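You operate a simulated robot arm through the tools that you are given. There is no shell and no other tool. Be economical: measure what you need, move in short steps, check, and stop when the job is done.

You are at the controls of a simulated robot arm. One attempt, no reset.

Task
Skim the froth off the soup, then cover the pot again.
Fine: skimmer back on its hook.

The check looks at the end state, three seconds after you hand in, the way a careful person would. Anything else that was tipped, shoved, dropped, spilled or broken makes it a failure. Lids that push on must go on centred and level and be pressed home; caps that screw on are set level and turned clockwise until they are tight.

Robot
A 7-joint arm with a two-finger parallel gripper, fixed in place. Base frame: the origin is at the foot of the arm, x ahead of it, y to its left, z up. Lengths are in mm, angles in degrees, forces in N, time in s.
Its first joint turns from -115.0 to 115.0 degrees. Payload 3.91 kg.
The TCP is the grasp point between the finger pads, 30 mm short of the fingertips. In the tool frame z runs along the fingers and y along their closing line. Largest opening 110 mm; finger width 20, thickness 10; the body of the gripper, 48 by 112 mm, starts 55 mm behind the TCP.
Orientation is that of the tool frame in the base frame, as a unit quaternion [x, y, z, w]. With the fingers straight down and closing along the base's y, the tool's x points along the base's -x, its y along +y and its z along -z.

Tools
- The arm moves only by the tool apply_moves. Its argument "moves" is text: rows parted by semicolons, each of 7 numbers parted by spaces: the gripper command, from -1 (shut) to 1 (fully open), values between in proportion, then the shift along the base's x, y, z in units of 20 mm (1.0 is 20 mm), then the turn, a rotation vector about the base's x, y, z in units of 4 degrees (1.0 is 4 degrees). In form: claw dx dy dz rx ry rz; .... A call has 1 to 12 rows; each row shifts and turns the commanded pose from where the row before left it. A call with a number of a shift or a turn outside -1 to 1 is refused whole. Each row takes 0.2 s and may step no farther than 50 mm and 8.6 degrees from the row before; otherwise, or with a gripper value out of range, the whole call is refused. Where a pose cannot be reached the arm comes as near as it can. A force on the tool above 40 N (or 10 N above the force at the start of the call, whichever is more), or a blocked arm, ends the call early, and 0.2 s more pass. The fingers move at their own pace (about 153 mm/s each) and stop on an object; they squeeze with about 30 N. The grip force told is the motor's: it shows also when the fingers shut on nothing. Time passes only in rows, and 0.2 s behind the last, so rows that do not move let the fingers close. It gives the time, the measured TCP pose, the force on the tool (base axes), the opening and the grip force at its end, in the units of the frame above (readings bear some noise), and new pictures: "views" is both (left out), scene, wrist or none.
- Cameras (640 x 400 px; columns grow to the right, rows downward): "scene" is fixed at [220.7, -650.9, 1693]; the picture's right is [0.85, -0.53, 0.00], its down [-0.26, -0.42, -0.87] and it looks along [0.46, 0.74, -0.49] (base axes); focal length 269 px, centre (320, 200). "wrist" rides on the gripper at [-36, 0, -57] in the tool frame; the picture's right is [0.00, -1.00, 0.00], its down [0.97, 0.00, -0.24] and it looks along [0.24, 0.00, 0.97] (tool axes); focal length 218 px, centre (320, 200). There is no depth. A picture from a camera that has moved, and an enlarged one, comes with that camera's place and axes in the base frame and with its lens.
- lift_body(by): slides the trunk up (or, below 0, down) by that many mm; the arm rides with it, the base frame stays. It gives what a move gives, with no picture.
- inspect(camera, box): a new picture of the part [left, top, right, bottom] of that camera's present view, enlarged. The clock stands still meanwhile.
- sign_off(): hands the job in; it is judged then, once.

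Work in short steps. Places have to be worked out from the pictures, the camera data and where the tool is seen: move nearer, look again, correct. Check each grasp and each placing, and mend what went wrong. You have 120 turns and 150 pictures in all, those below and enlarged ones among them. Open the gripper and draw the arm clear of the work before you hand the job in, unless the task says otherwise; then end with one line.

The tools are called after "Emit:" as name(argument=value, ...) on one line, values as JSON. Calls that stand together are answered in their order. apply_moves: Moves the arm, as the interface text tells. Its arguments: {"type":"object","properties":{"moves":{"type":"string"},"views":{"type":"string","enum":["both","scene","wrist","none"]}},"required":["moves"]} The other tools are called the same way: lift_body (by) slides the trunk up or down; inspect (camera, box) takes an enlarged picture of a part of a camera's view; sign_off () hands the job in.

At the start:

```text
time: 0.0
position: [633.7, -207.2, 1584.2]
tcp_rot: [0.0, 1.0, 0.0, 0.0]
contact_force: [-0.7, 0.6, 0.5]
finger_gap: 110.1
grip_force: 0.1
trunk travel left (down, up): [-925.0, 65.0]
```

scene: 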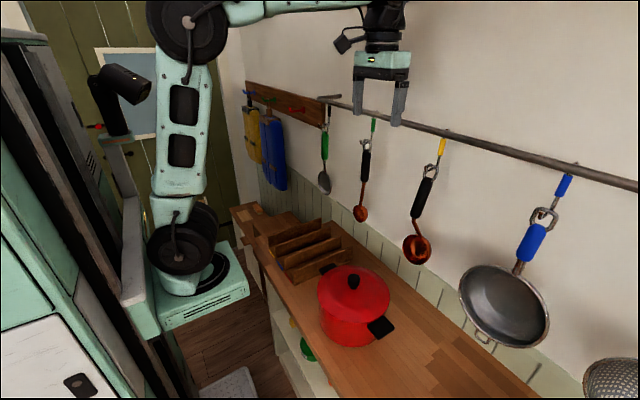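
wrist: 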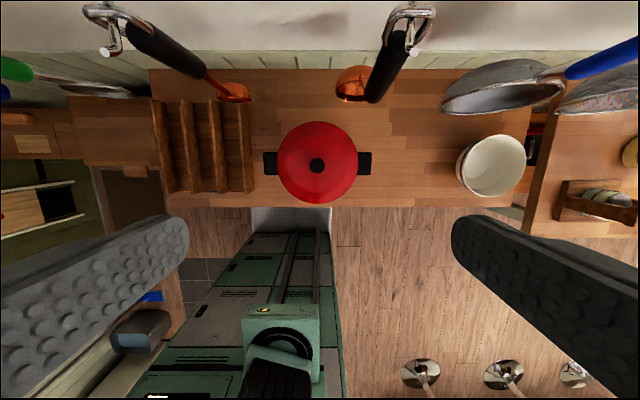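

I'll look at the hanging utensils and the pot more closely before moving.

Emit:
inspect(camera="scene", box=[300, 80, 460, 280])

Emit:
inspect(camera="scene", box=[440, 160, 640, 400])

Emit:
inspect(camera="wrist", box=[60, 0, 460, 220])

Emit:
inspect(camera="wrist", box=[400, 0, 640, 220])

```text
2.00 times, centred on (380, 180) of scene
camera zoom: at [220.7, -650.9, 1693.0], right [0.85, -0.53, 0.0], down [-0.26, -0.42, -0.87], along [0.46, 0.74, -0.49], focal length 538 px, centre (200, 240)
```

zoom: 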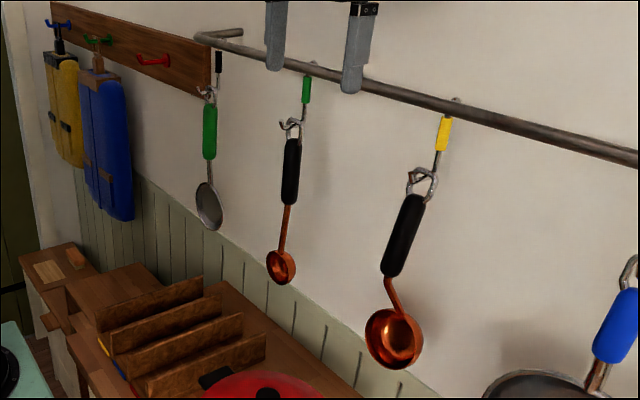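

```text
1.67 times, centred on (540, 280) of scene
camera zoom: at [220.7, -650.9, 1693.0], right [0.85, -0.53, 0.0], down [-0.26, -0.42, -0.87], along [0.46, 0.74, -0.49], focal length 448 px, centre (-47, 67)
```

zoom: 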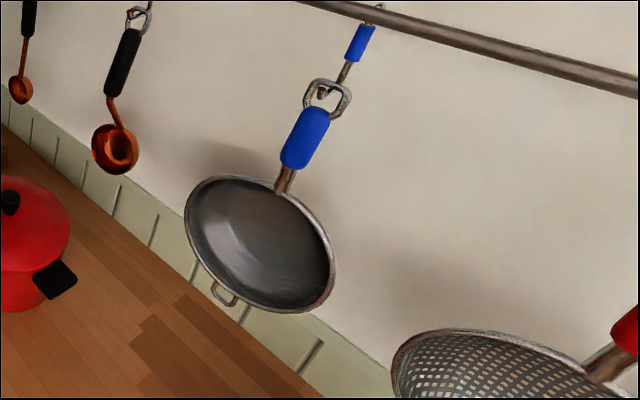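

```text
1.60 times, centred on (260, 110) of wrist
camera zoom: at [669.2, -207.4, 1640.8], right [0.0, -1.0, 0.0], down [-0.97, 0.0, 0.24], along [-0.24, 0.0, -0.97], focal length 349 px, centre (416, 344)
```

zoom: 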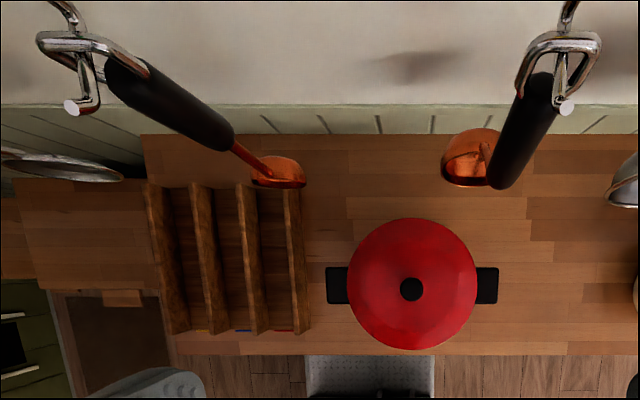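

```text
1.82 times, centred on (520, 110) of wrist
camera zoom: at [669.2, -207.4, 1640.8], right [0.0, -1.0, 0.0], down [-0.97, 0.0, 0.24], along [-0.24, 0.0, -0.97], focal length 397 px, centre (-44, 364)
```

zoom: 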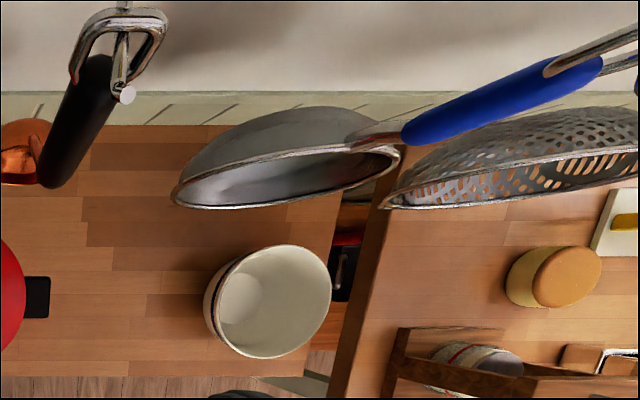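

The pot's knob triangulates to about (620,-199,1075), and the tools' rings hang near x≈770, z≈1430, with y = 208, -33, -280, -524 and -770. I'll back off and swing left with the camera pitched toward the wall, to see which tool is the skimmer.

Emit:
apply_moves(moves="1 -1 1 0 0 -1 0;1 -1 1 0 0 -1 0;1 -1 1 0 0 -1 0;1 -1 1 0 0 -1 0;1 -1 1 0 0 -1 0;1 -1 1 0 0 -1 0;1 0 1 0 0 -1 0;1 0 1 0 0 -1 0;1 0 1 0 0 -1 0;1 0 1 0 0 -1 0;1 0 1 0 0 -1 0;1 0 1 0 0 -1 0")

```text
time: 2.6
position: [606.6, -25.2, 1512.4]
tcp_rot: [-0.001, 0.913, 0.001, 0.408]
contact_force: [-0.4, -0.4, -0.3]
finger_gap: 110.1
grip_force: 0.1
out of reach, approached as far as the arm can: row 5, 6, 7, 8, 9, 10, 11
trunk travel left (down, up): [-925.0, 65.0]
camera wrist: at [589.1, -25.2, 1576.1], right [0.0, -1.0, 0.0], down [-0.83, 0.0, -0.56], along [0.56, 0.0, -0.83], focal length 218 px, centre (320, 200)
```

scene: 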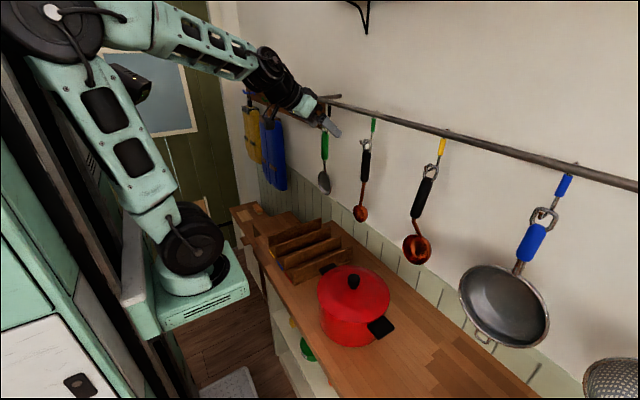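
wrist: 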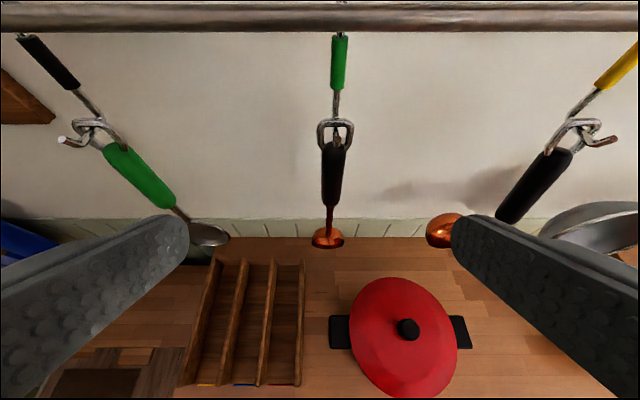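

The tools show clearly from here. I'll enlarge the heads.

Emit:
inspect(camera="wrist", box=[10, 20, 250, 260])

Emit:
inspect(camera="wrist", box=[290, 20, 470, 260])

Emit:
inspect(camera="scene", box=[300, 80, 380, 230])

Emit:
inspect(camera="scene", box=[385, 120, 465, 280])

```text
1.67 times, centred on (130, 140) of wrist
camera zoom: at [589.1, -25.2, 1576.1], right [0.0, -1.0, 0.0], down [-0.83, 0.0, -0.56], along [0.56, 0.0, -0.83], focal length 364 px, centre (637, 300)
```

zoom: 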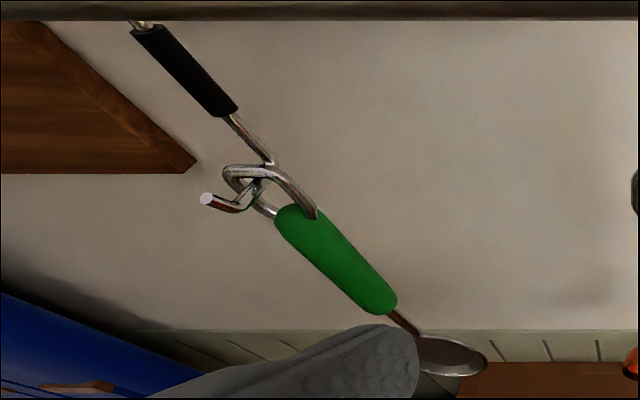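

```text
1.67 times, centred on (380, 140) of wrist
camera zoom: at [589.1, -25.2, 1576.1], right [0.0, -1.0, 0.0], down [-0.83, 0.0, -0.56], along [0.56, 0.0, -0.83], focal length 364 px, centre (220, 300)
```

zoom: 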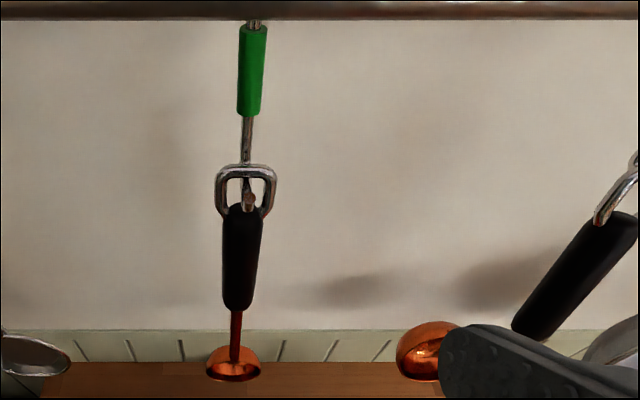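

```text
2.67 times, centred on (340, 155) of scene
camera zoom: at [220.7, -650.9, 1693.0], right [0.85, -0.53, 0.0], down [-0.26, -0.42, -0.87], along [0.46, 0.74, -0.49], focal length 718 px, centre (267, 320)
```

zoom: 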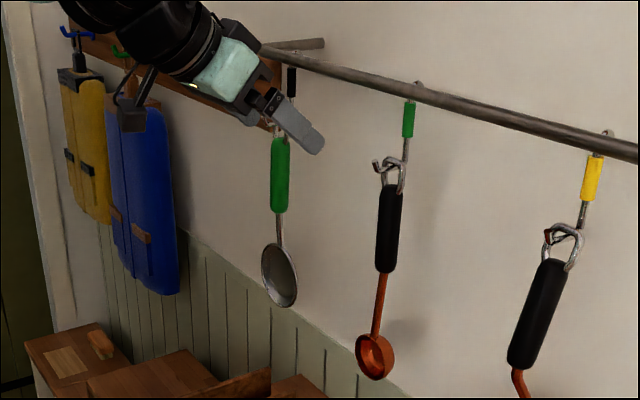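

```text
2.50 times, centred on (425, 200) of scene
camera zoom: at [220.7, -650.9, 1693.0], right [0.85, -0.53, 0.0], down [-0.26, -0.42, -0.87], along [0.46, 0.74, -0.49], focal length 673 px, centre (58, 200)
```

zoom: 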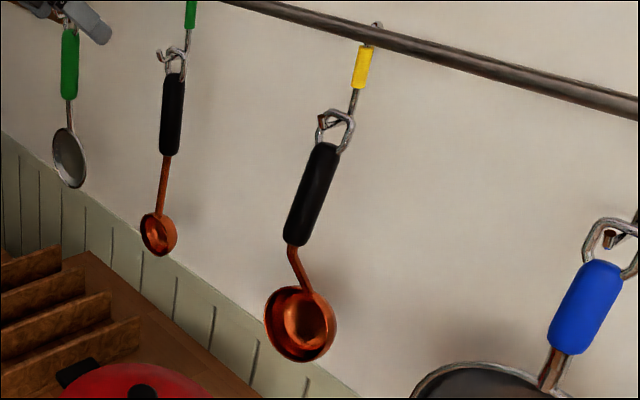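

The green-handled tool is a shallow rimmed disc of about 65 mm and looks like the skimmer. The others are ladles, a big sieve and a colander. I'll lower the trunk to improve reach and get a second viewpoint.

Emit:
lift_body(by=-200)

Emit:
apply_moves(moves="1 0 1 0 0 0 0;1 0 1 0 0 0 0;1 0 1 0 0 0 0;1 0 1 0 0 0 0;1 0 1 0 0 0 0")

```text
time: 4.8
position: [607.0, -24.7, 1312.0]
tcp_rot: [0.0, 0.913, 0.0, 0.407]
contact_force: [0.4, -0.4, 0.5]
finger_gap: 109.9
grip_force: 0.0
trunk travel left (down, up): [-725.0, 265.0]
```

```text
time: 6.0
position: [608.1, 76.0, 1312.7]
tcp_rot: [0.0, 0.913, 0.0, 0.407]
contact_force: [-0.1, -0.3, 0.0]
finger_gap: 110.1
grip_force: 0.0
trunk travel left (down, up): [-725.0, 265.0]
camera wrist: at [589.3, 75.4, 1376.1], right [0.0, -1.0, 0.0], down [-0.83, 0.0, -0.56], along [0.56, 0.0, -0.83], focal length 218 px, centre (320, 200)
```

scene: 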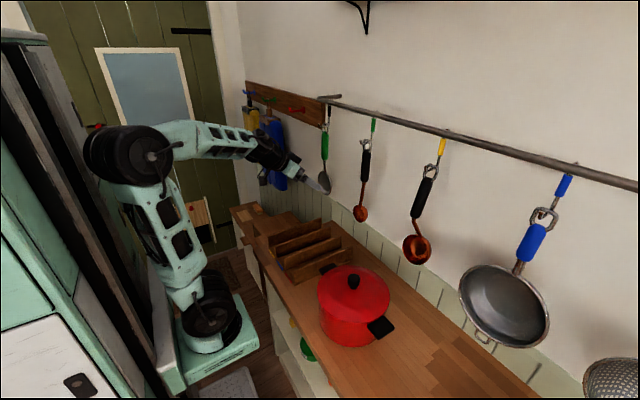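
wrist: 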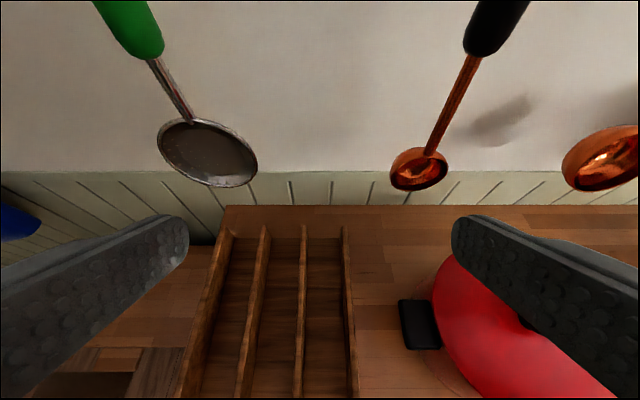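

Emit:
inspect(camera="wrist", box=[80, 40, 280, 200])

```text
2.50 times, centred on (180, 120) of wrist
camera zoom: at [589.3, 75.4, 1376.1], right [0.0, -1.0, 0.0], down [-0.83, 0.0, -0.56], along [0.56, 0.0, -0.83], focal length 546 px, centre (670, 400)
```

zoom: 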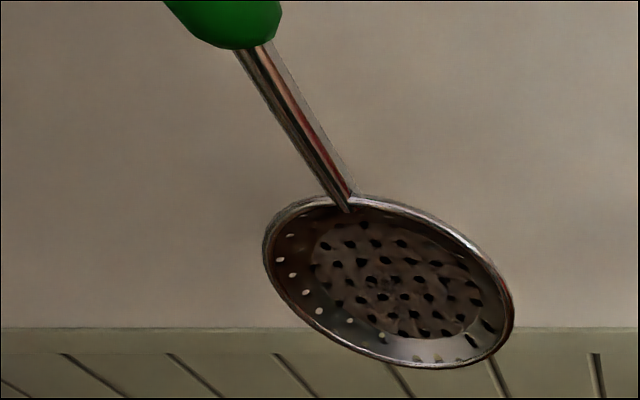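

It's a perforated skimmer: green handle, black-sleeved hook, head centre about (771,202,1203). The lid comes off first, so I'll move over the pot with the tool pointing down.

Emit:
apply_moves(moves="1 0 -1 0 0 1 0;1 0 -1 0 0 1 0;1 0 -1 0 0 1 0;1 0 -1 0 0 1 0;1 0 -1 0 0 1 0;1 0 -1 0 0 1 0;1 0 -1 0 0 1 0;1 0 -1 0 0 1 0;1 0 -1 0 0 1 0;1 0 -1 0 0 1 0;1 0 -1 0 0 1 0;1 0 -1 0 0 1 0")

```text
time: 8.6
position: [608.3, -166.1, 1310.6]
tcp_rot: [0.0, 1.0, 0.001, 0.0]
contact_force: [1.1, 0.4, 0.6]
finger_gap: 110.0
grip_force: 0.1
trunk travel left (down, up): [-725.0, 265.0]
camera wrist: at [643.5, -165.5, 1368.0], right [0.0, -1.0, 0.0], down [-0.97, 0.0, 0.24], along [-0.24, 0.0, -0.97], focal length 218 px, centre (320, 200)
```

scene: 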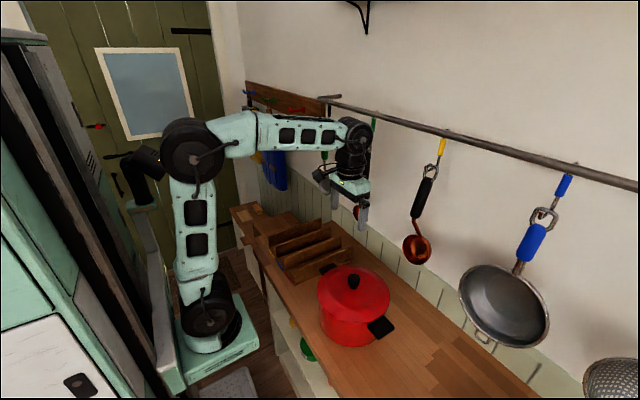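
wrist: 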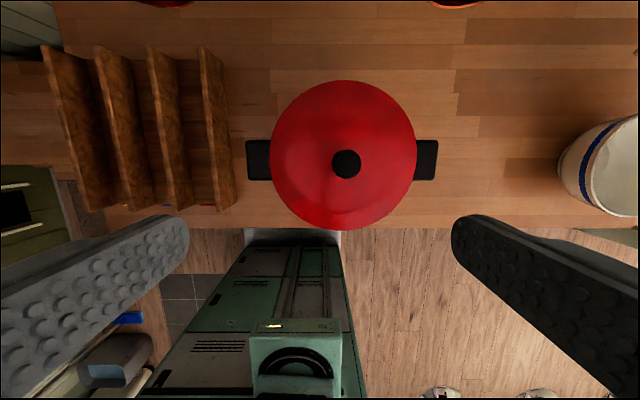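

The knob triangulates to about (619,-201,1070), with the lid about 219 mm across. I'll centre over it, then lower the trunk.

Emit:
apply_moves(moves="1 0.5 -1 0 0 0 0;1 0.05 -0.75 0 0 0 0", views="none")

Emit:
lift_body(by=-170)

Emit:
apply_moves(moves="1 0 0 0 0 0 0")

Emit:
inspect(camera="scene", box=[270, 200, 430, 370])

```text
time: 9.2
position: [616.9, -200.2, 1311.4]
tcp_rot: [-0.001, 1.0, -0.001, 0.0]
contact_force: [0.4, 0.2, -0.8]
finger_gap: 110.1
grip_force: 0.0
trunk travel left (down, up): [-725.0, 265.0]
```

```text
time: 11.1
position: [617.4, -200.6, 1142.2]
tcp_rot: [0.0, 1.0, 0.0, -0.001]
contact_force: [-0.2, 0.4, 0.0]
finger_gap: 110.3
grip_force: 0.0
trunk travel left (down, up): [-555.0, 435.0]
```

```text
time: 11.5
position: [618.6, -199.8, 1141.6]
tcp_rot: [0.0, 1.0, 0.0, 0.001]
contact_force: [0.1, -0.2, 0.2]
finger_gap: 109.9
grip_force: 0.0
trunk travel left (down, up): [-555.0, 435.0]
camera wrist: at [654.2, -200.2, 1198.0], right [0.0, -1.0, 0.0], down [-0.97, 0.0, 0.24], along [-0.24, 0.0, -0.97], focal length 218 px, centre (320, 200)
```

scene: 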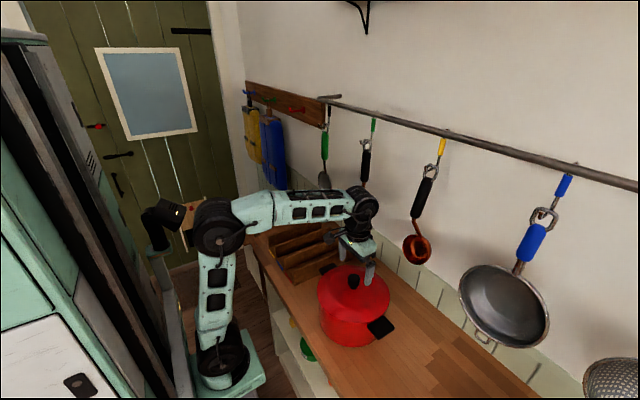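
wrist: 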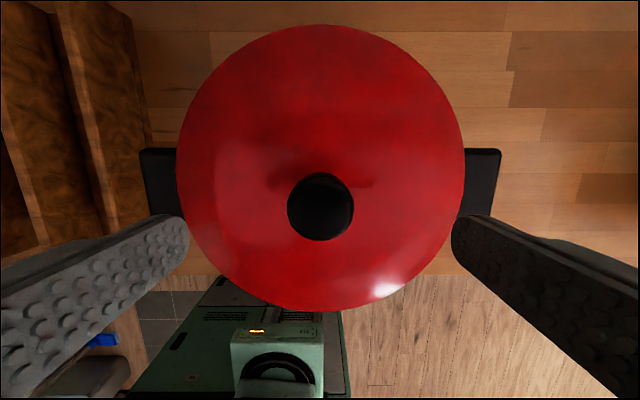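

```text
2.35 times, centred on (350, 285) of scene
camera zoom: at [220.7, -650.9, 1693.0], right [0.85, -0.53, 0.0], down [-0.26, -0.42, -0.87], along [0.46, 0.74, -0.49], focal length 633 px, centre (249, 0)
```

zoom: 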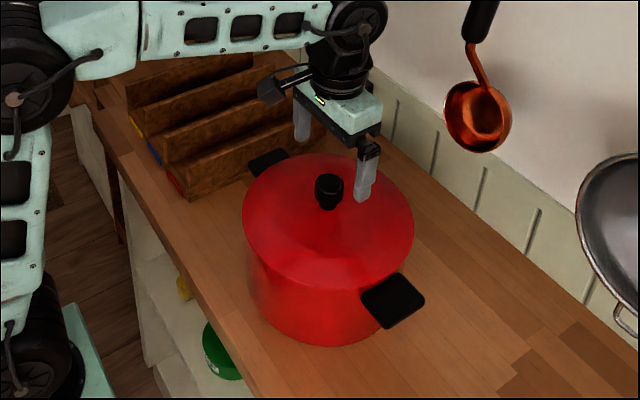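

The knob is centred under the gripper, with its top around 1085–1100 and its base around 1045. I'll descend 40 mm and look again.

Emit:
apply_moves(moves="1 0 0 -1 0 0 0;1 0 0 -1 0 0 0;1 0 0 0 0 0 0")

Emit:
inspect(camera="scene", box=[310, 220, 400, 320])

```text
time: 12.3
position: [619.0, -200.0, 1102.4]
tcp_rot: [0.0, 1.0, 0.0, -0.001]
contact_force: [0.0, 0.2, 0.0]
finger_gap: 110.2
grip_force: 0.0
trunk travel left (down, up): [-555.0, 435.0]
camera wrist: at [654.6, -200.5, 1158.3], right [0.0, -1.0, 0.0], down [-0.97, 0.0, 0.24], along [-0.24, 0.0, -0.97], focal length 218 px, centre (320, 200)
```

scene: 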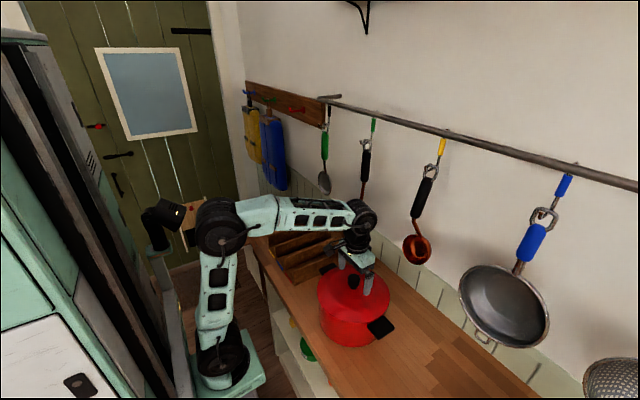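
wrist: 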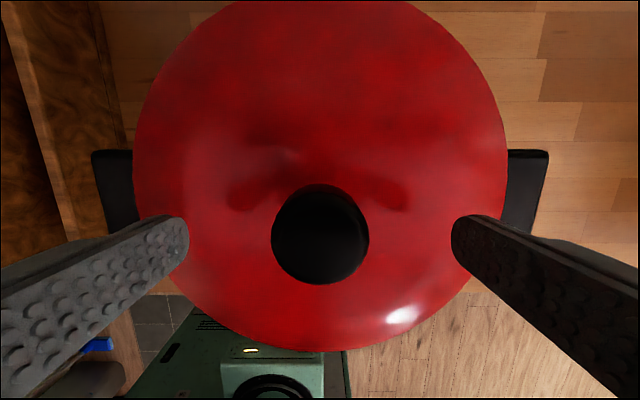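

```text
4.00 times, centred on (355, 270) of scene
camera zoom: at [220.7, -650.9, 1693.0], right [0.85, -0.53, 0.0], down [-0.26, -0.42, -0.87], along [0.46, 0.74, -0.49], focal length 1076 px, centre (180, -80)
```

zoom: 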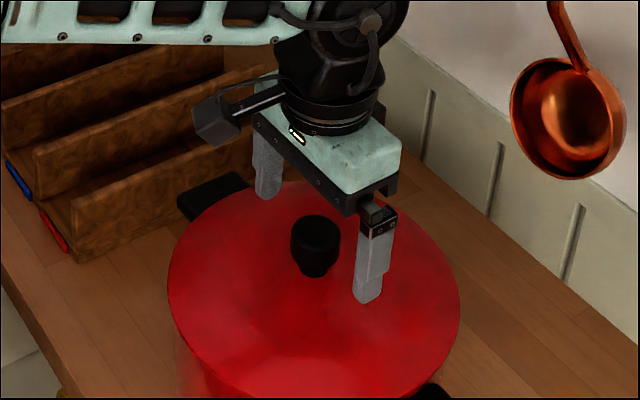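

The knob is about 36 mm across with its top near z=1083. I'll descend to about 1077 and close on it.

Emit:
apply_moves(moves="1 0.1 0 -0.6 0 0 0;1 0 0 -0.6 0 0 0;-1 0 0 0 0 0 0;-1 0 0 0 0 0 0;-1 0 0 0 0 0 0")

Emit:
inspect(camera="scene", box=[310, 220, 400, 320])

```text
time: 13.5
position: [620.5, -198.6, 1077.0]
tcp_rot: [0.0, 1.0, 0.001, 0.0]
contact_force: [-0.5, 0.8, 0.2]
finger_gap: 37.7
grip_force: 29.9
trunk travel left (down, up): [-555.0, 435.0]
camera wrist: at [656.6, -200.0, 1134.1], right [0.0, -1.0, 0.0], down [-0.97, 0.0, 0.24], along [-0.24, 0.0, -0.97], focal length 218 px, centre (320, 200)
```

scene: 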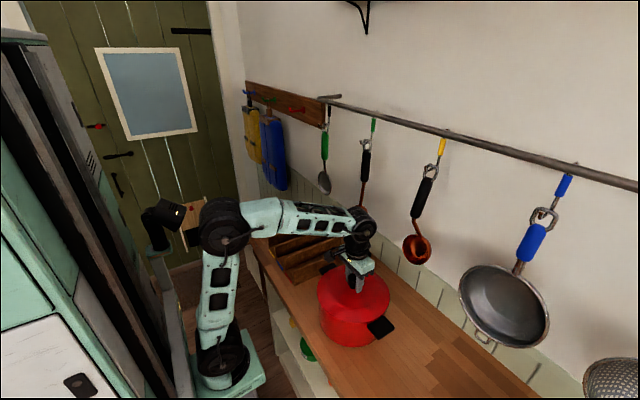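
wrist: 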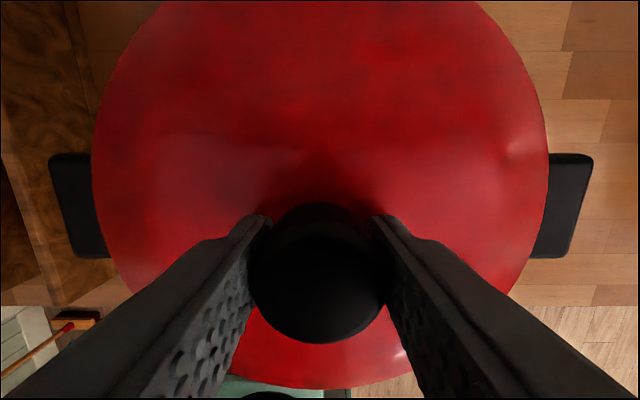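

```text
4.00 times, centred on (355, 270) of scene
camera zoom: at [220.7, -650.9, 1693.0], right [0.85, -0.53, 0.0], down [-0.26, -0.42, -0.87], along [0.46, 0.74, -0.49], focal length 1076 px, centre (180, -80)
```

zoom: 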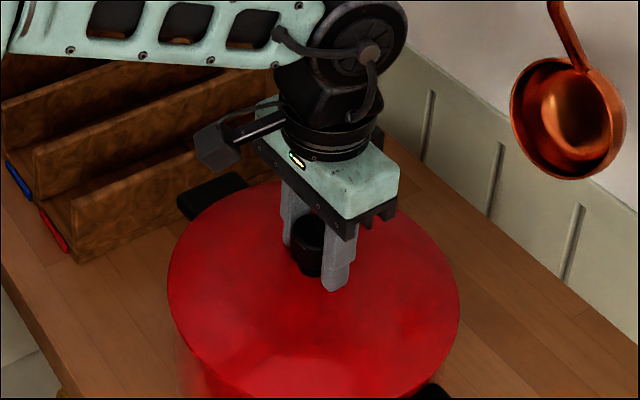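

The knob is gripped at 37.7 mm with the TCP at (620.5,-199.5,1077). I'll lift straight up and check that the lid comes.

Emit:
apply_moves(moves="-1 0 0 0.5 0 0 0;-1 0 0 0.5 0 0 0;-1 0 0 1 0 0 0;-1 0 0 1 0 0 0;-1 0 0 1 0 0 0;-1 0 0 1 0 0 0")

Emit:
inspect(camera="scene", box=[280, 210, 430, 360])

```text
time: 14.9
position: [618.4, -201.0, 1178.3]
tcp_rot: [0.0, 1.0, 0.0, 0.0]
contact_force: [0.0, 0.5, -3.1]
finger_gap: 37.4
grip_force: 30.4
trunk travel left (down, up): [-555.0, 435.0]
camera wrist: at [655.5, -201.8, 1234.1], right [0.0, -1.0, 0.0], down [-0.97, 0.0, 0.24], along [-0.24, 0.0, -0.97], focal length 218 px, centre (320, 200)
```

scene: 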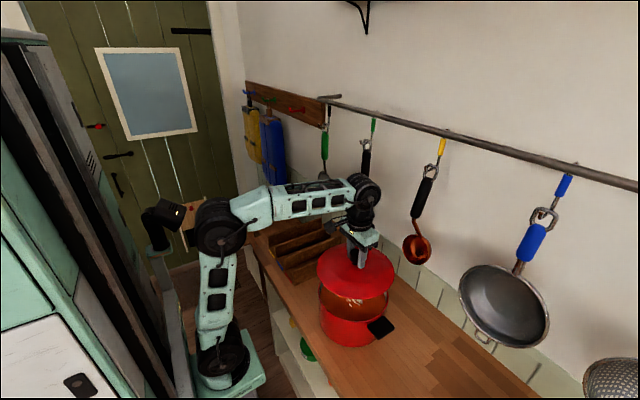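
wrist: 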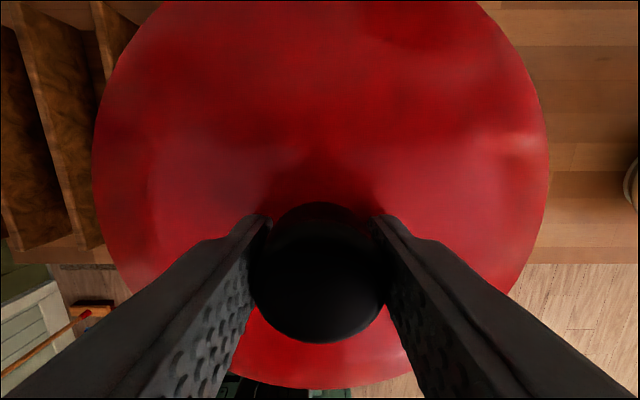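

```text
2.67 times, centred on (355, 285) of scene
camera zoom: at [220.7, -650.9, 1693.0], right [0.85, -0.53, 0.0], down [-0.26, -0.42, -0.87], along [0.46, 0.74, -0.49], focal length 718 px, centre (227, -27)
```

zoom: 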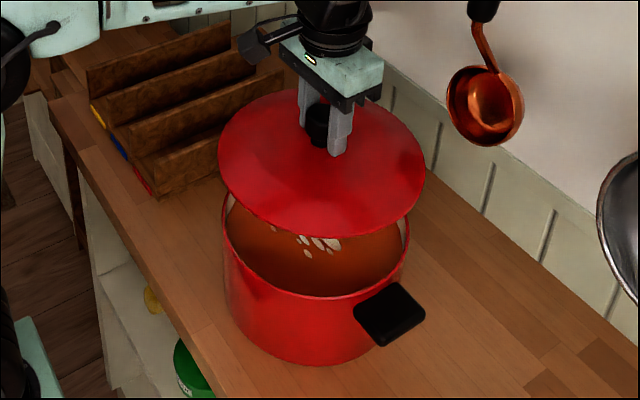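

The lid is off and white froth flecks show on the soup. The free counter, at z≈908, lies between the pot handle (y≈-353) and the bowl (y≈-633), so I'll carry the lid toward (590,-490).

Emit:
apply_moves(moves="-1 -0.1 -1 0 0 0 0;-1 -0.1 -1 0 0 0 0;-1 -0.1 -1 0 0 0 0;-1 -0.1 -1 0 0 0 0;-1 -0.1 -1 0 0 0 0;-1 -0.1 -1 0 0 0 0;-1 -0.1 -1 0 0 0 0;-1 -0.1 -1 0 0 0 0;-1 -0.1 -1 0 0 0 0;-1 -0.1 -1 0 0 0 0;-1 -0.1 -1 0 0 0 0;-1 -0.1 -1 0 0 0 0")

```text
time: 17.5
position: [595.5, -439.6, 1177.9]
tcp_rot: [0.0, 1.0, 0.0, -0.001]
contact_force: [0.1, 0.5, -3.0]
finger_gap: 37.4
grip_force: 29.9
trunk travel left (down, up): [-555.0, 435.0]
camera wrist: at [631.1, -439.9, 1234.4], right [0.0, -1.0, 0.0], down [-0.97, 0.0, 0.24], along [-0.24, 0.0, -0.97], focal length 218 px, centre (320, 200)
```

scene: 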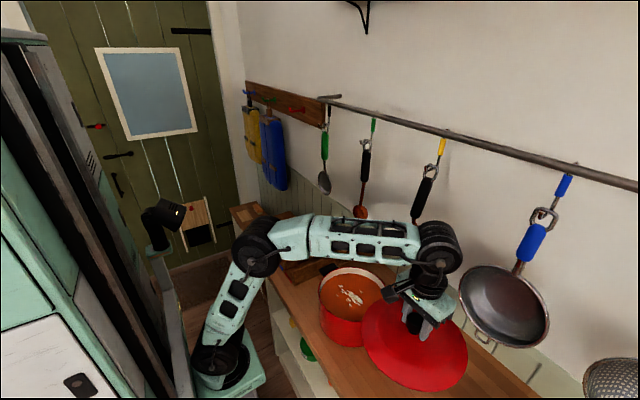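
wrist: 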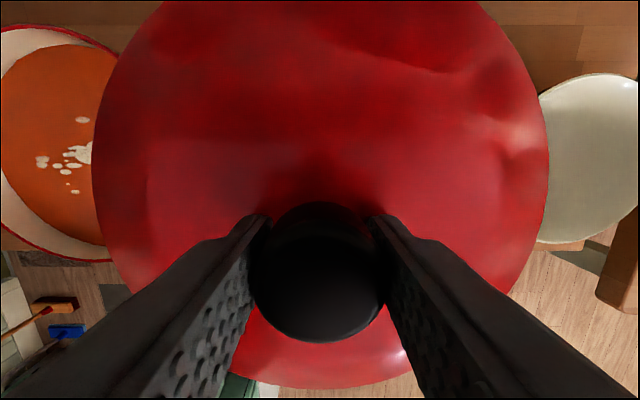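

Reach is fine here. I'll go the last 50 mm in y, then lower partway and check the clearances.

Emit:
apply_moves(moves="-1 -0.1 -1 0 0 0 0;-1 -0.1 -1 0 0 0 0;-1 -0.1 -0.5 0 0 0 0;-1 0 0 -1 0 0 0;-1 0 0 -1 0 0 0;-1 0 0 -1 0 0 0;-1 0 0 -1 0 0 0")

Emit:
inspect(camera="scene", box=[300, 230, 500, 400])

```text
time: 19.1
position: [590.8, -488.6, 1097.9]
tcp_rot: [0.0, 1.0, -0.001, 0.0]
contact_force: [-1.0, -0.8, -3.5]
finger_gap: 37.7
grip_force: 29.6
trunk travel left (down, up): [-555.0, 435.0]
camera wrist: at [626.6, -490.7, 1153.8], right [0.0, -1.0, 0.0], down [-0.97, 0.0, 0.24], along [-0.24, 0.0, -0.97], focal length 218 px, centre (320, 200)
```

scene: 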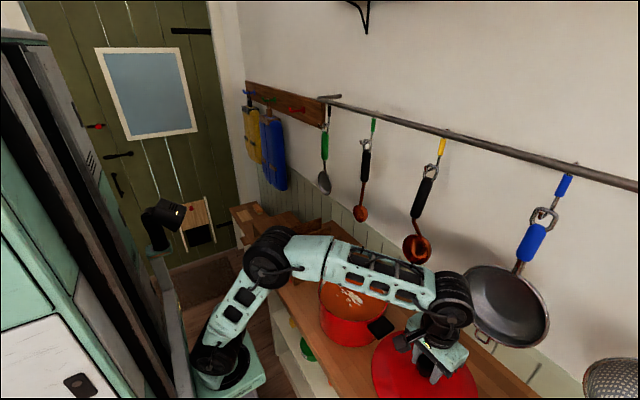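
wrist: 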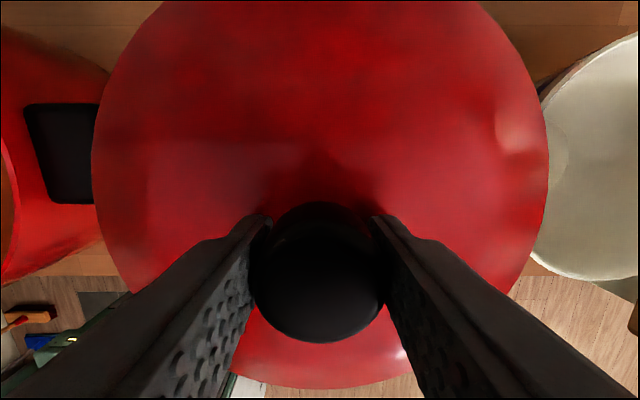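

```text
2.35 times, centred on (400, 315) of scene
camera zoom: at [220.7, -650.9, 1693.0], right [0.85, -0.53, 0.0], down [-0.26, -0.42, -0.87], along [0.46, 0.74, -0.49], focal length 633 px, centre (132, -71)
```

zoom: 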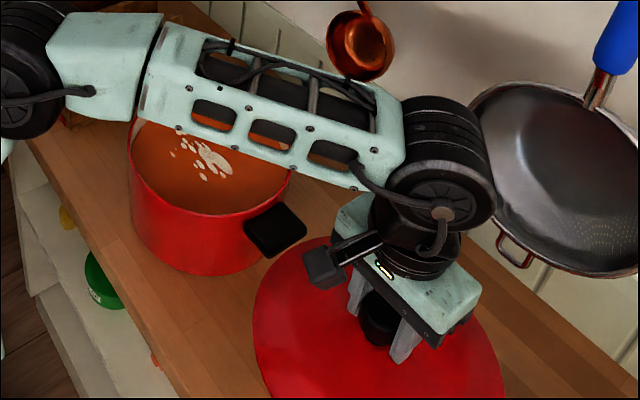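

Both sides clear by about 20 mm or more. I'll lower to around 1000, then creep down to contact.

Emit:
apply_moves(moves="-1 0 0 -1 0 0 0;-1 0 0 -1 0 0 0;-1 0 0 -1 0 0 0;-1 0 0 -1 0 0 0;-1 0 0 -1 0 0 0;-1 0 0 0 0 0 0")

Emit:
inspect(camera="scene", box=[300, 230, 500, 400])

```text
time: 20.5
position: [591.6, -489.8, 997.5]
tcp_rot: [0.0, 1.0, 0.0, 0.0]
contact_force: [0.5, -0.4, -3.1]
finger_gap: 37.5
grip_force: 30.2
trunk travel left (down, up): [-555.0, 435.0]
camera wrist: at [627.5, -489.6, 1053.5], right [0.0, -1.0, 0.0], down [-0.97, 0.0, 0.24], along [-0.24, 0.0, -0.97], focal length 218 px, centre (320, 200)
```

scene: 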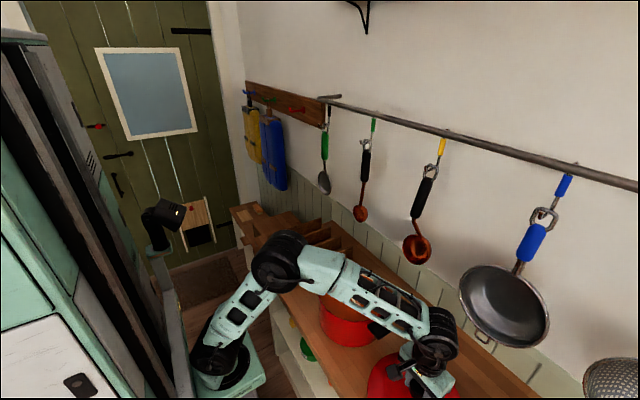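
wrist: 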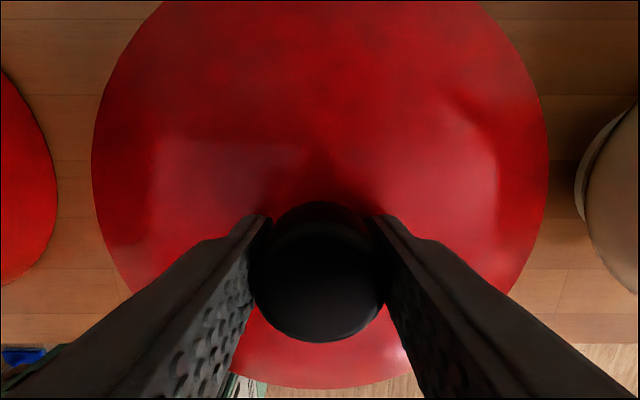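

```text
2.35 times, centred on (400, 315) of scene
camera zoom: at [220.7, -650.9, 1693.0], right [0.85, -0.53, 0.0], down [-0.26, -0.42, -0.87], along [0.46, 0.74, -0.49], focal length 633 px, centre (132, -71)
```

zoom: 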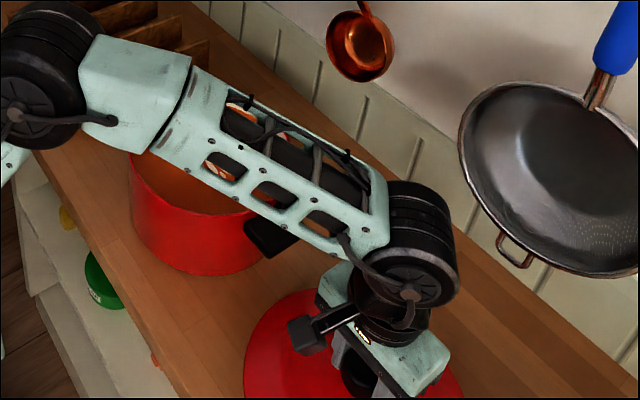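

Clear on both sides. Creeping down in small steps.

Emit:
apply_moves(moves="-1 0 0 -0.4 0 0 0;-1 0 0 -0.25 0 0 0;-1 0 0 -0.25 0 0 0;-1 0 0 -0.25 0 0 0;-1 0 0 -0.25 0 0 0;-1 0 0 -0.2 0 0 0", views="wrist")

```text
time: 21.9
position: [591.5, -489.8, 964.8]
tcp_rot: [0.0, 1.0, 0.0, 0.0]
contact_force: [0.9, -0.2, -3.5]
finger_gap: 37.7
grip_force: 30.2
trunk travel left (down, up): [-555.0, 435.0]
camera wrist: at [626.9, -490.3, 1021.7], right [0.0, -1.0, 0.0], down [-0.97, 0.0, 0.24], along [-0.24, 0.0, -0.97], focal length 218 px, centre (320, 200)
```

wrist: 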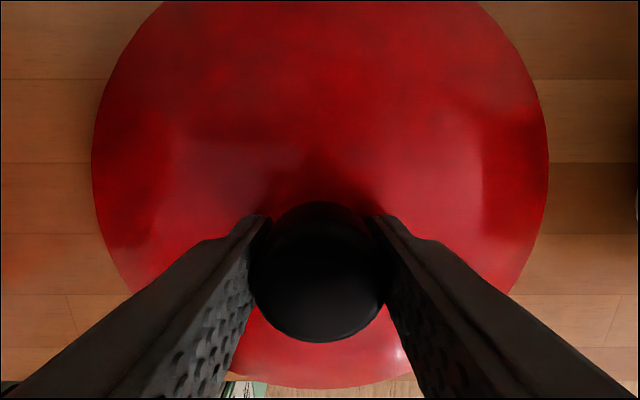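

No contact yet, so I'll keep creeping.

Emit:
apply_moves(moves="-1 0 0 -0.2 0 0 0;-1 0 0 -0.2 0 0 0;-1 0 0 -0.2 0 0 0;-1 0 0 -0.2 0 0 0;-1 0 0 -0.2 0 0 0;-1 0 0 -0.2 0 0 0;-1 0 0 -0.2 0 0 0;-1 0 0 -0.2 0 0 0", views="wrist")

```text
time: 22.8
position: [592.0, -490.7, 959.3]
tcp_rot: [0.0, 1.0, -0.004, 0.005]
contact_force: [-1.0, 2.1, 16.2]
finger_gap: 37.5
grip_force: 29.5
trunk travel left (down, up): [-555.0, 435.0]
stopped in row 4: the force on the tool passed its limit (the readings are from after the stop); the commanded pose is now the measured one
camera wrist: at [626.7, -490.5, 1016.5], right [0.0, -1.0, 0.01], down [-0.97, 0.0, 0.23], along [-0.23, -0.01, -0.97], focal length 218 px, centre (320, 200)
```

wrist: 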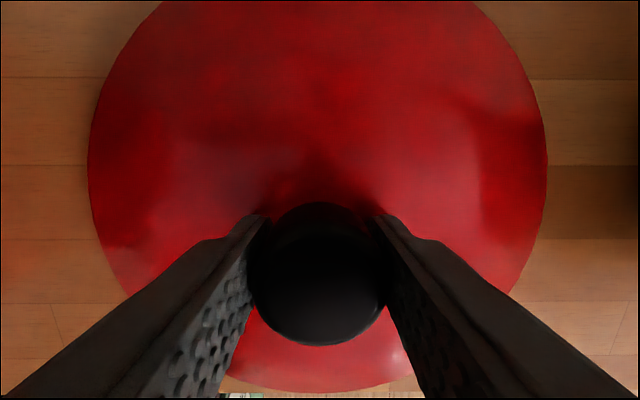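

The lid touches the counter at TCP z≈960. I'll release and rise.

Emit:
apply_moves(moves="-0.2 0 0 0 0 0 0;0.3 0 0 0 0 0 0;0.3 0 0 1 0 0 0;0.3 0 0 1 0 0 0;0.3 0 0 1 0 0 0;0.3 0 0 1 0 0 0;0.3 0 0 1 0 0 0;0.3 0 0 1 0 0 0;0.3 0 0 1 0 0 0;0.3 0 0 1 0 0 0;0.3 0 0 1 0 0 0;0.3 0 0 1 0 0 0")

```text
time: 25.4
position: [593.4, -490.5, 1158.2]
tcp_rot: [-0.001, 1.0, -0.003, 0.004]
contact_force: [0.5, -0.4, -1.3]
finger_gap: 71.7
grip_force: 0.0
trunk travel left (down, up): [-555.0, 435.0]
camera wrist: at [627.5, -490.0, 1214.9], right [0.0, -1.0, 0.01], down [-0.97, 0.0, 0.23], along [-0.23, -0.01, -0.97], focal length 218 px, centre (320, 200)
```

scene: 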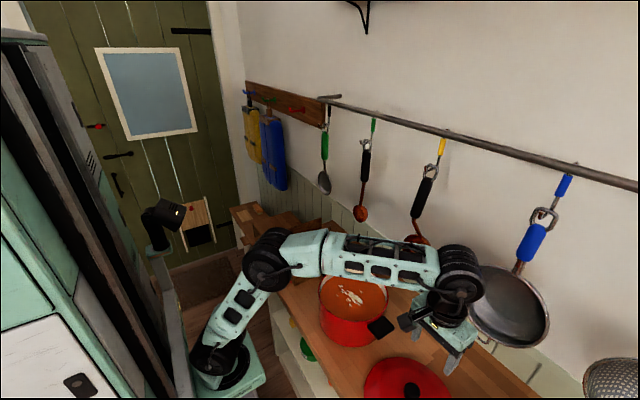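
wrist: 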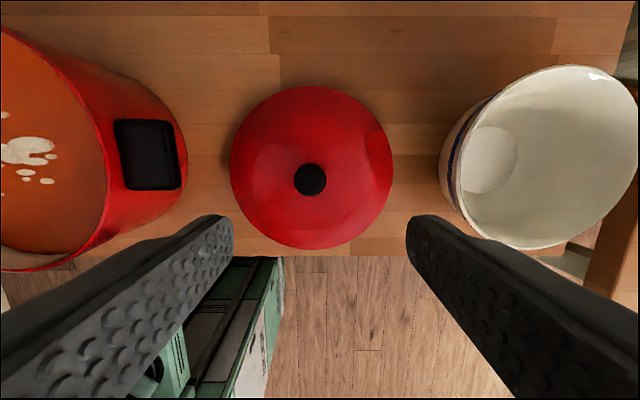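

The lid rests flat, clear of pot, bowl and edge. I'll move back over the pot to study the soup.

Emit:
apply_moves(moves="0.3 -0.6 1 0 0 0 0;0.3 -0.6 1 0 0 0 0;0.3 -0.6 1 0 0 0 0;0.3 -0.6 1 0 0 0 0;0.3 -0.6 1 0 0 0 0;0.3 0 1 0 0 0 0;0.3 0 1 0 0 0 0;0.3 0 1 0 0 0 0;0.3 0 1 0 0 0 0;0.3 0 1 0 0 0 0;0.3 0 1 0 0 0 0;0.3 0 1 0 0 0 0", views="none")

Emit:
apply_moves(moves="0.3 0 1 0 0 0 0;0.3 0 1 0 0 0 0;0.3 0 0.5 0 0 0 0")

Emit:
inspect(camera="scene", box=[300, 240, 420, 360])

```text
time: 28.0
position: [533.3, -250.5, 1157.3]
tcp_rot: [0.0, 1.0, -0.003, 0.004]
contact_force: [0.8, -0.1, -0.4]
finger_gap: 71.4
grip_force: 0.0
trunk travel left (down, up): [-555.0, 435.0]
```

```text
time: 28.8
position: [531.6, -200.6, 1157.8]
tcp_rot: [0.001, 1.0, -0.003, 0.003]
contact_force: [-0.5, 0.1, 0.4]
finger_gap: 71.7
grip_force: 0.0
trunk travel left (down, up): [-555.0, 435.0]
camera wrist: at [567.0, -200.3, 1213.8], right [0.0, -1.0, 0.01], down [-0.97, 0.0, 0.23], along [-0.23, -0.01, -0.97], focal length 218 px, centre (320, 200)
```

scene: 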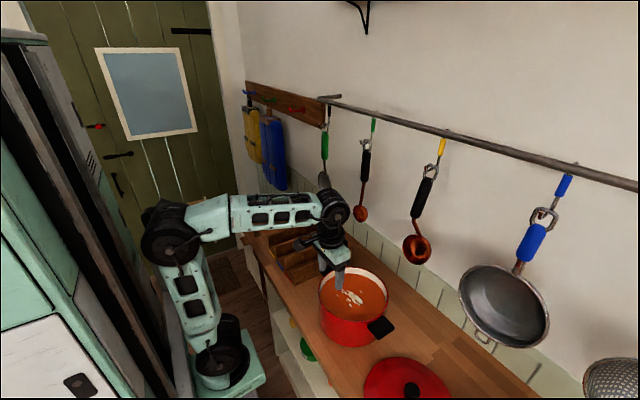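
wrist: 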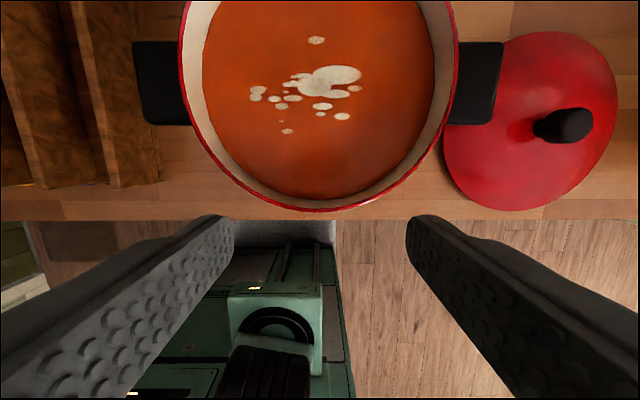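

```text
3.33 times, centred on (360, 300) of scene
camera zoom: at [220.7, -650.9, 1693.0], right [0.85, -0.53, 0.0], down [-0.26, -0.42, -0.87], along [0.46, 0.74, -0.49], focal length 897 px, centre (187, -133)
```

zoom: 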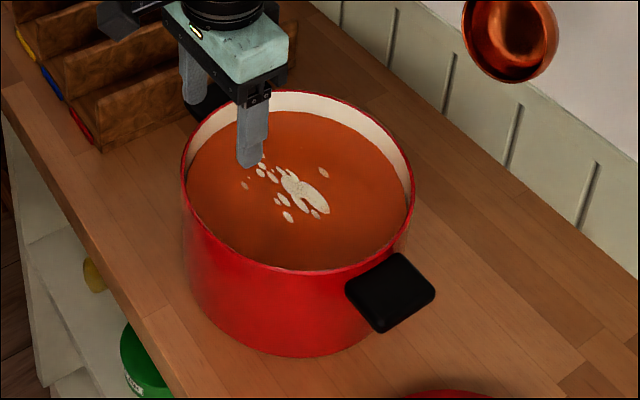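

Froth spans roughly x 583–666, y -245 to -125. Next I'll bring the gripper horizontal, facing the skimmer handle at about (767,202), z 1310–1416, staying back at x≈620.

Emit:
apply_moves(moves="0.3 0.18 0.84 0.42 0.085 -0.933 0;0.3 0.18 0.84 0.42 0 -0.933 0;0.3 0.18 0.84 0.42 0 -0.933 0;0.3 0.18 0.84 0.42 0 -0.933 0;0.3 0.18 0.84 0.42 0 -0.933 0;0.3 0.18 0.84 0.42 0 -0.933 0;0.3 0.18 0.84 0.42 0 -0.933 0;0.3 0.18 0.84 0.42 0 -0.933 0;0.3 0.18 0.84 0.42 0 -0.933 0;0.3 0.18 0.84 0.42 0 -0.933 0;0.3 0.18 0.84 0.42 0 -0.933 0;0.3 0.18 0.84 0.42 0 -0.933 0", views="none")

Emit:
apply_moves(moves="0.3 0.18 0.84 0.42 0 -0.933 0;0.3 0.18 0.84 0.42 0 -0.933 0;0.3 0.18 0.84 0.42 0 -0.933 0;0.3 0.18 0.84 0.42 0 -0.933 0;0.3 0.18 0.84 0.42 0 -0.933 0;0.3 0.18 0.84 0.42 0 -0.933 0;0.3 0.18 0.84 0.42 0 -0.933 0;0.3 0.18 0.84 0.42 0 -0.933 0;0.3 0.18 0.84 0.42 0 -0.933 0;0.3 0.18 0.84 0.42 0 -0.933 0;0.3 0.18 0.84 0.42 0 -0.933 0;0.3 0.18 0.84 0.42 0 -0.933 0")

```text
time: 31.4
position: [594.6, 3.5, 1247.1]
tcp_rot: [0.0, 0.923, 0.0, 0.386]
contact_force: [-0.3, -0.3, 0.0]
finger_gap: 71.4
grip_force: 0.0
out of reach, approached as far as the arm can: row 6, 7, 8, 9
trunk travel left (down, up): [-555.0, 435.0]
```

```text
time: 34.0
position: [637.8, 205.1, 1348.7]
tcp_rot: [0.0, 0.706, 0.001, 0.708]
contact_force: [0.1, 0.0, -0.4]
finger_gap: 71.4
grip_force: 0.1
trunk travel left (down, up): [-555.0, 435.0]
camera wrist: at [579.6, 203.9, 1384.1], right [0.0, -1.0, 0.0], down [-0.24, 0.0, -0.97], along [0.97, 0.0, -0.24], focal length 218 px, centre (320, 200)
```

scene: 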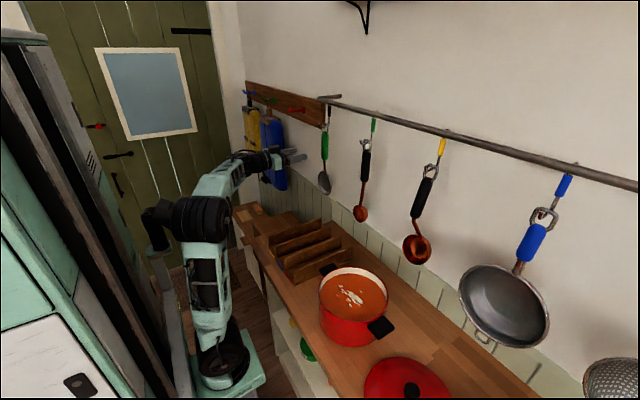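
wrist: 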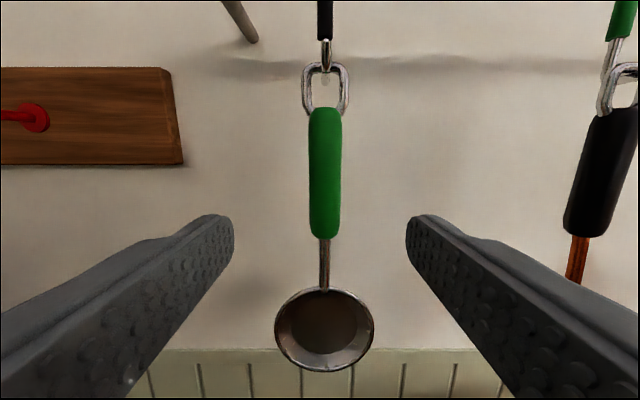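

The skimmer lines up nicely: handle at y≈201, z 1301–1414. I'll advance 100 mm with a small y correction.

Emit:
apply_moves(moves="0.3 1 -0.15 0 0 0 0;0.3 1 0 0 0 0 0;0.3 1 0 0 0 0 0;0.3 1 0 0 0 0 0;0.3 1 0 0 0 0 0;0.3 0 0 0 0 0 0")

Emit:
inspect(camera="scene", box=[280, 80, 380, 220])

```text
time: 35.4
position: [737.3, 203.1, 1348.5]
tcp_rot: [0.0, 0.707, 0.0, 0.707]
contact_force: [-0.5, 0.0, -0.4]
finger_gap: 71.3
grip_force: 0.0
trunk travel left (down, up): [-555.0, 435.0]
camera wrist: at [680.6, 202.2, 1384.4], right [0.0, -1.0, 0.0], down [-0.24, 0.0, -0.97], along [0.97, 0.0, -0.24], focal length 218 px, centre (320, 200)
```

scene: 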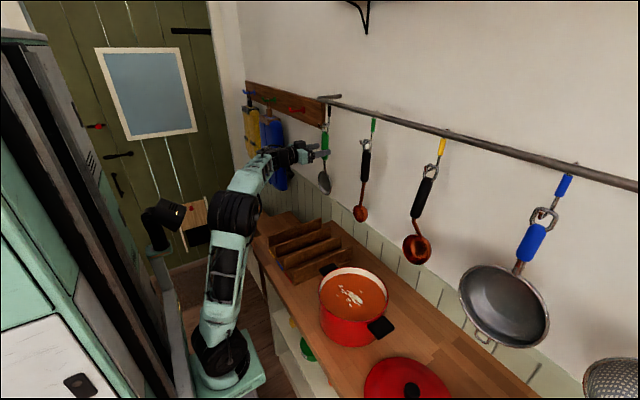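
wrist: 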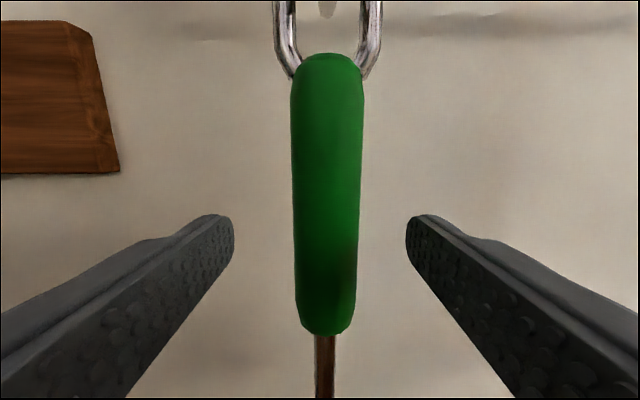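

```text
2.86 times, centred on (330, 150) of scene
camera zoom: at [220.7, -650.9, 1693.0], right [0.85, -0.53, 0.0], down [-0.26, -0.42, -0.87], along [0.46, 0.74, -0.49], focal length 769 px, centre (291, 343)
```

zoom: 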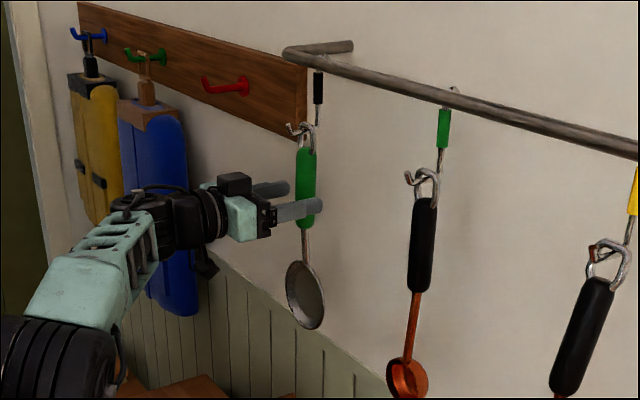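

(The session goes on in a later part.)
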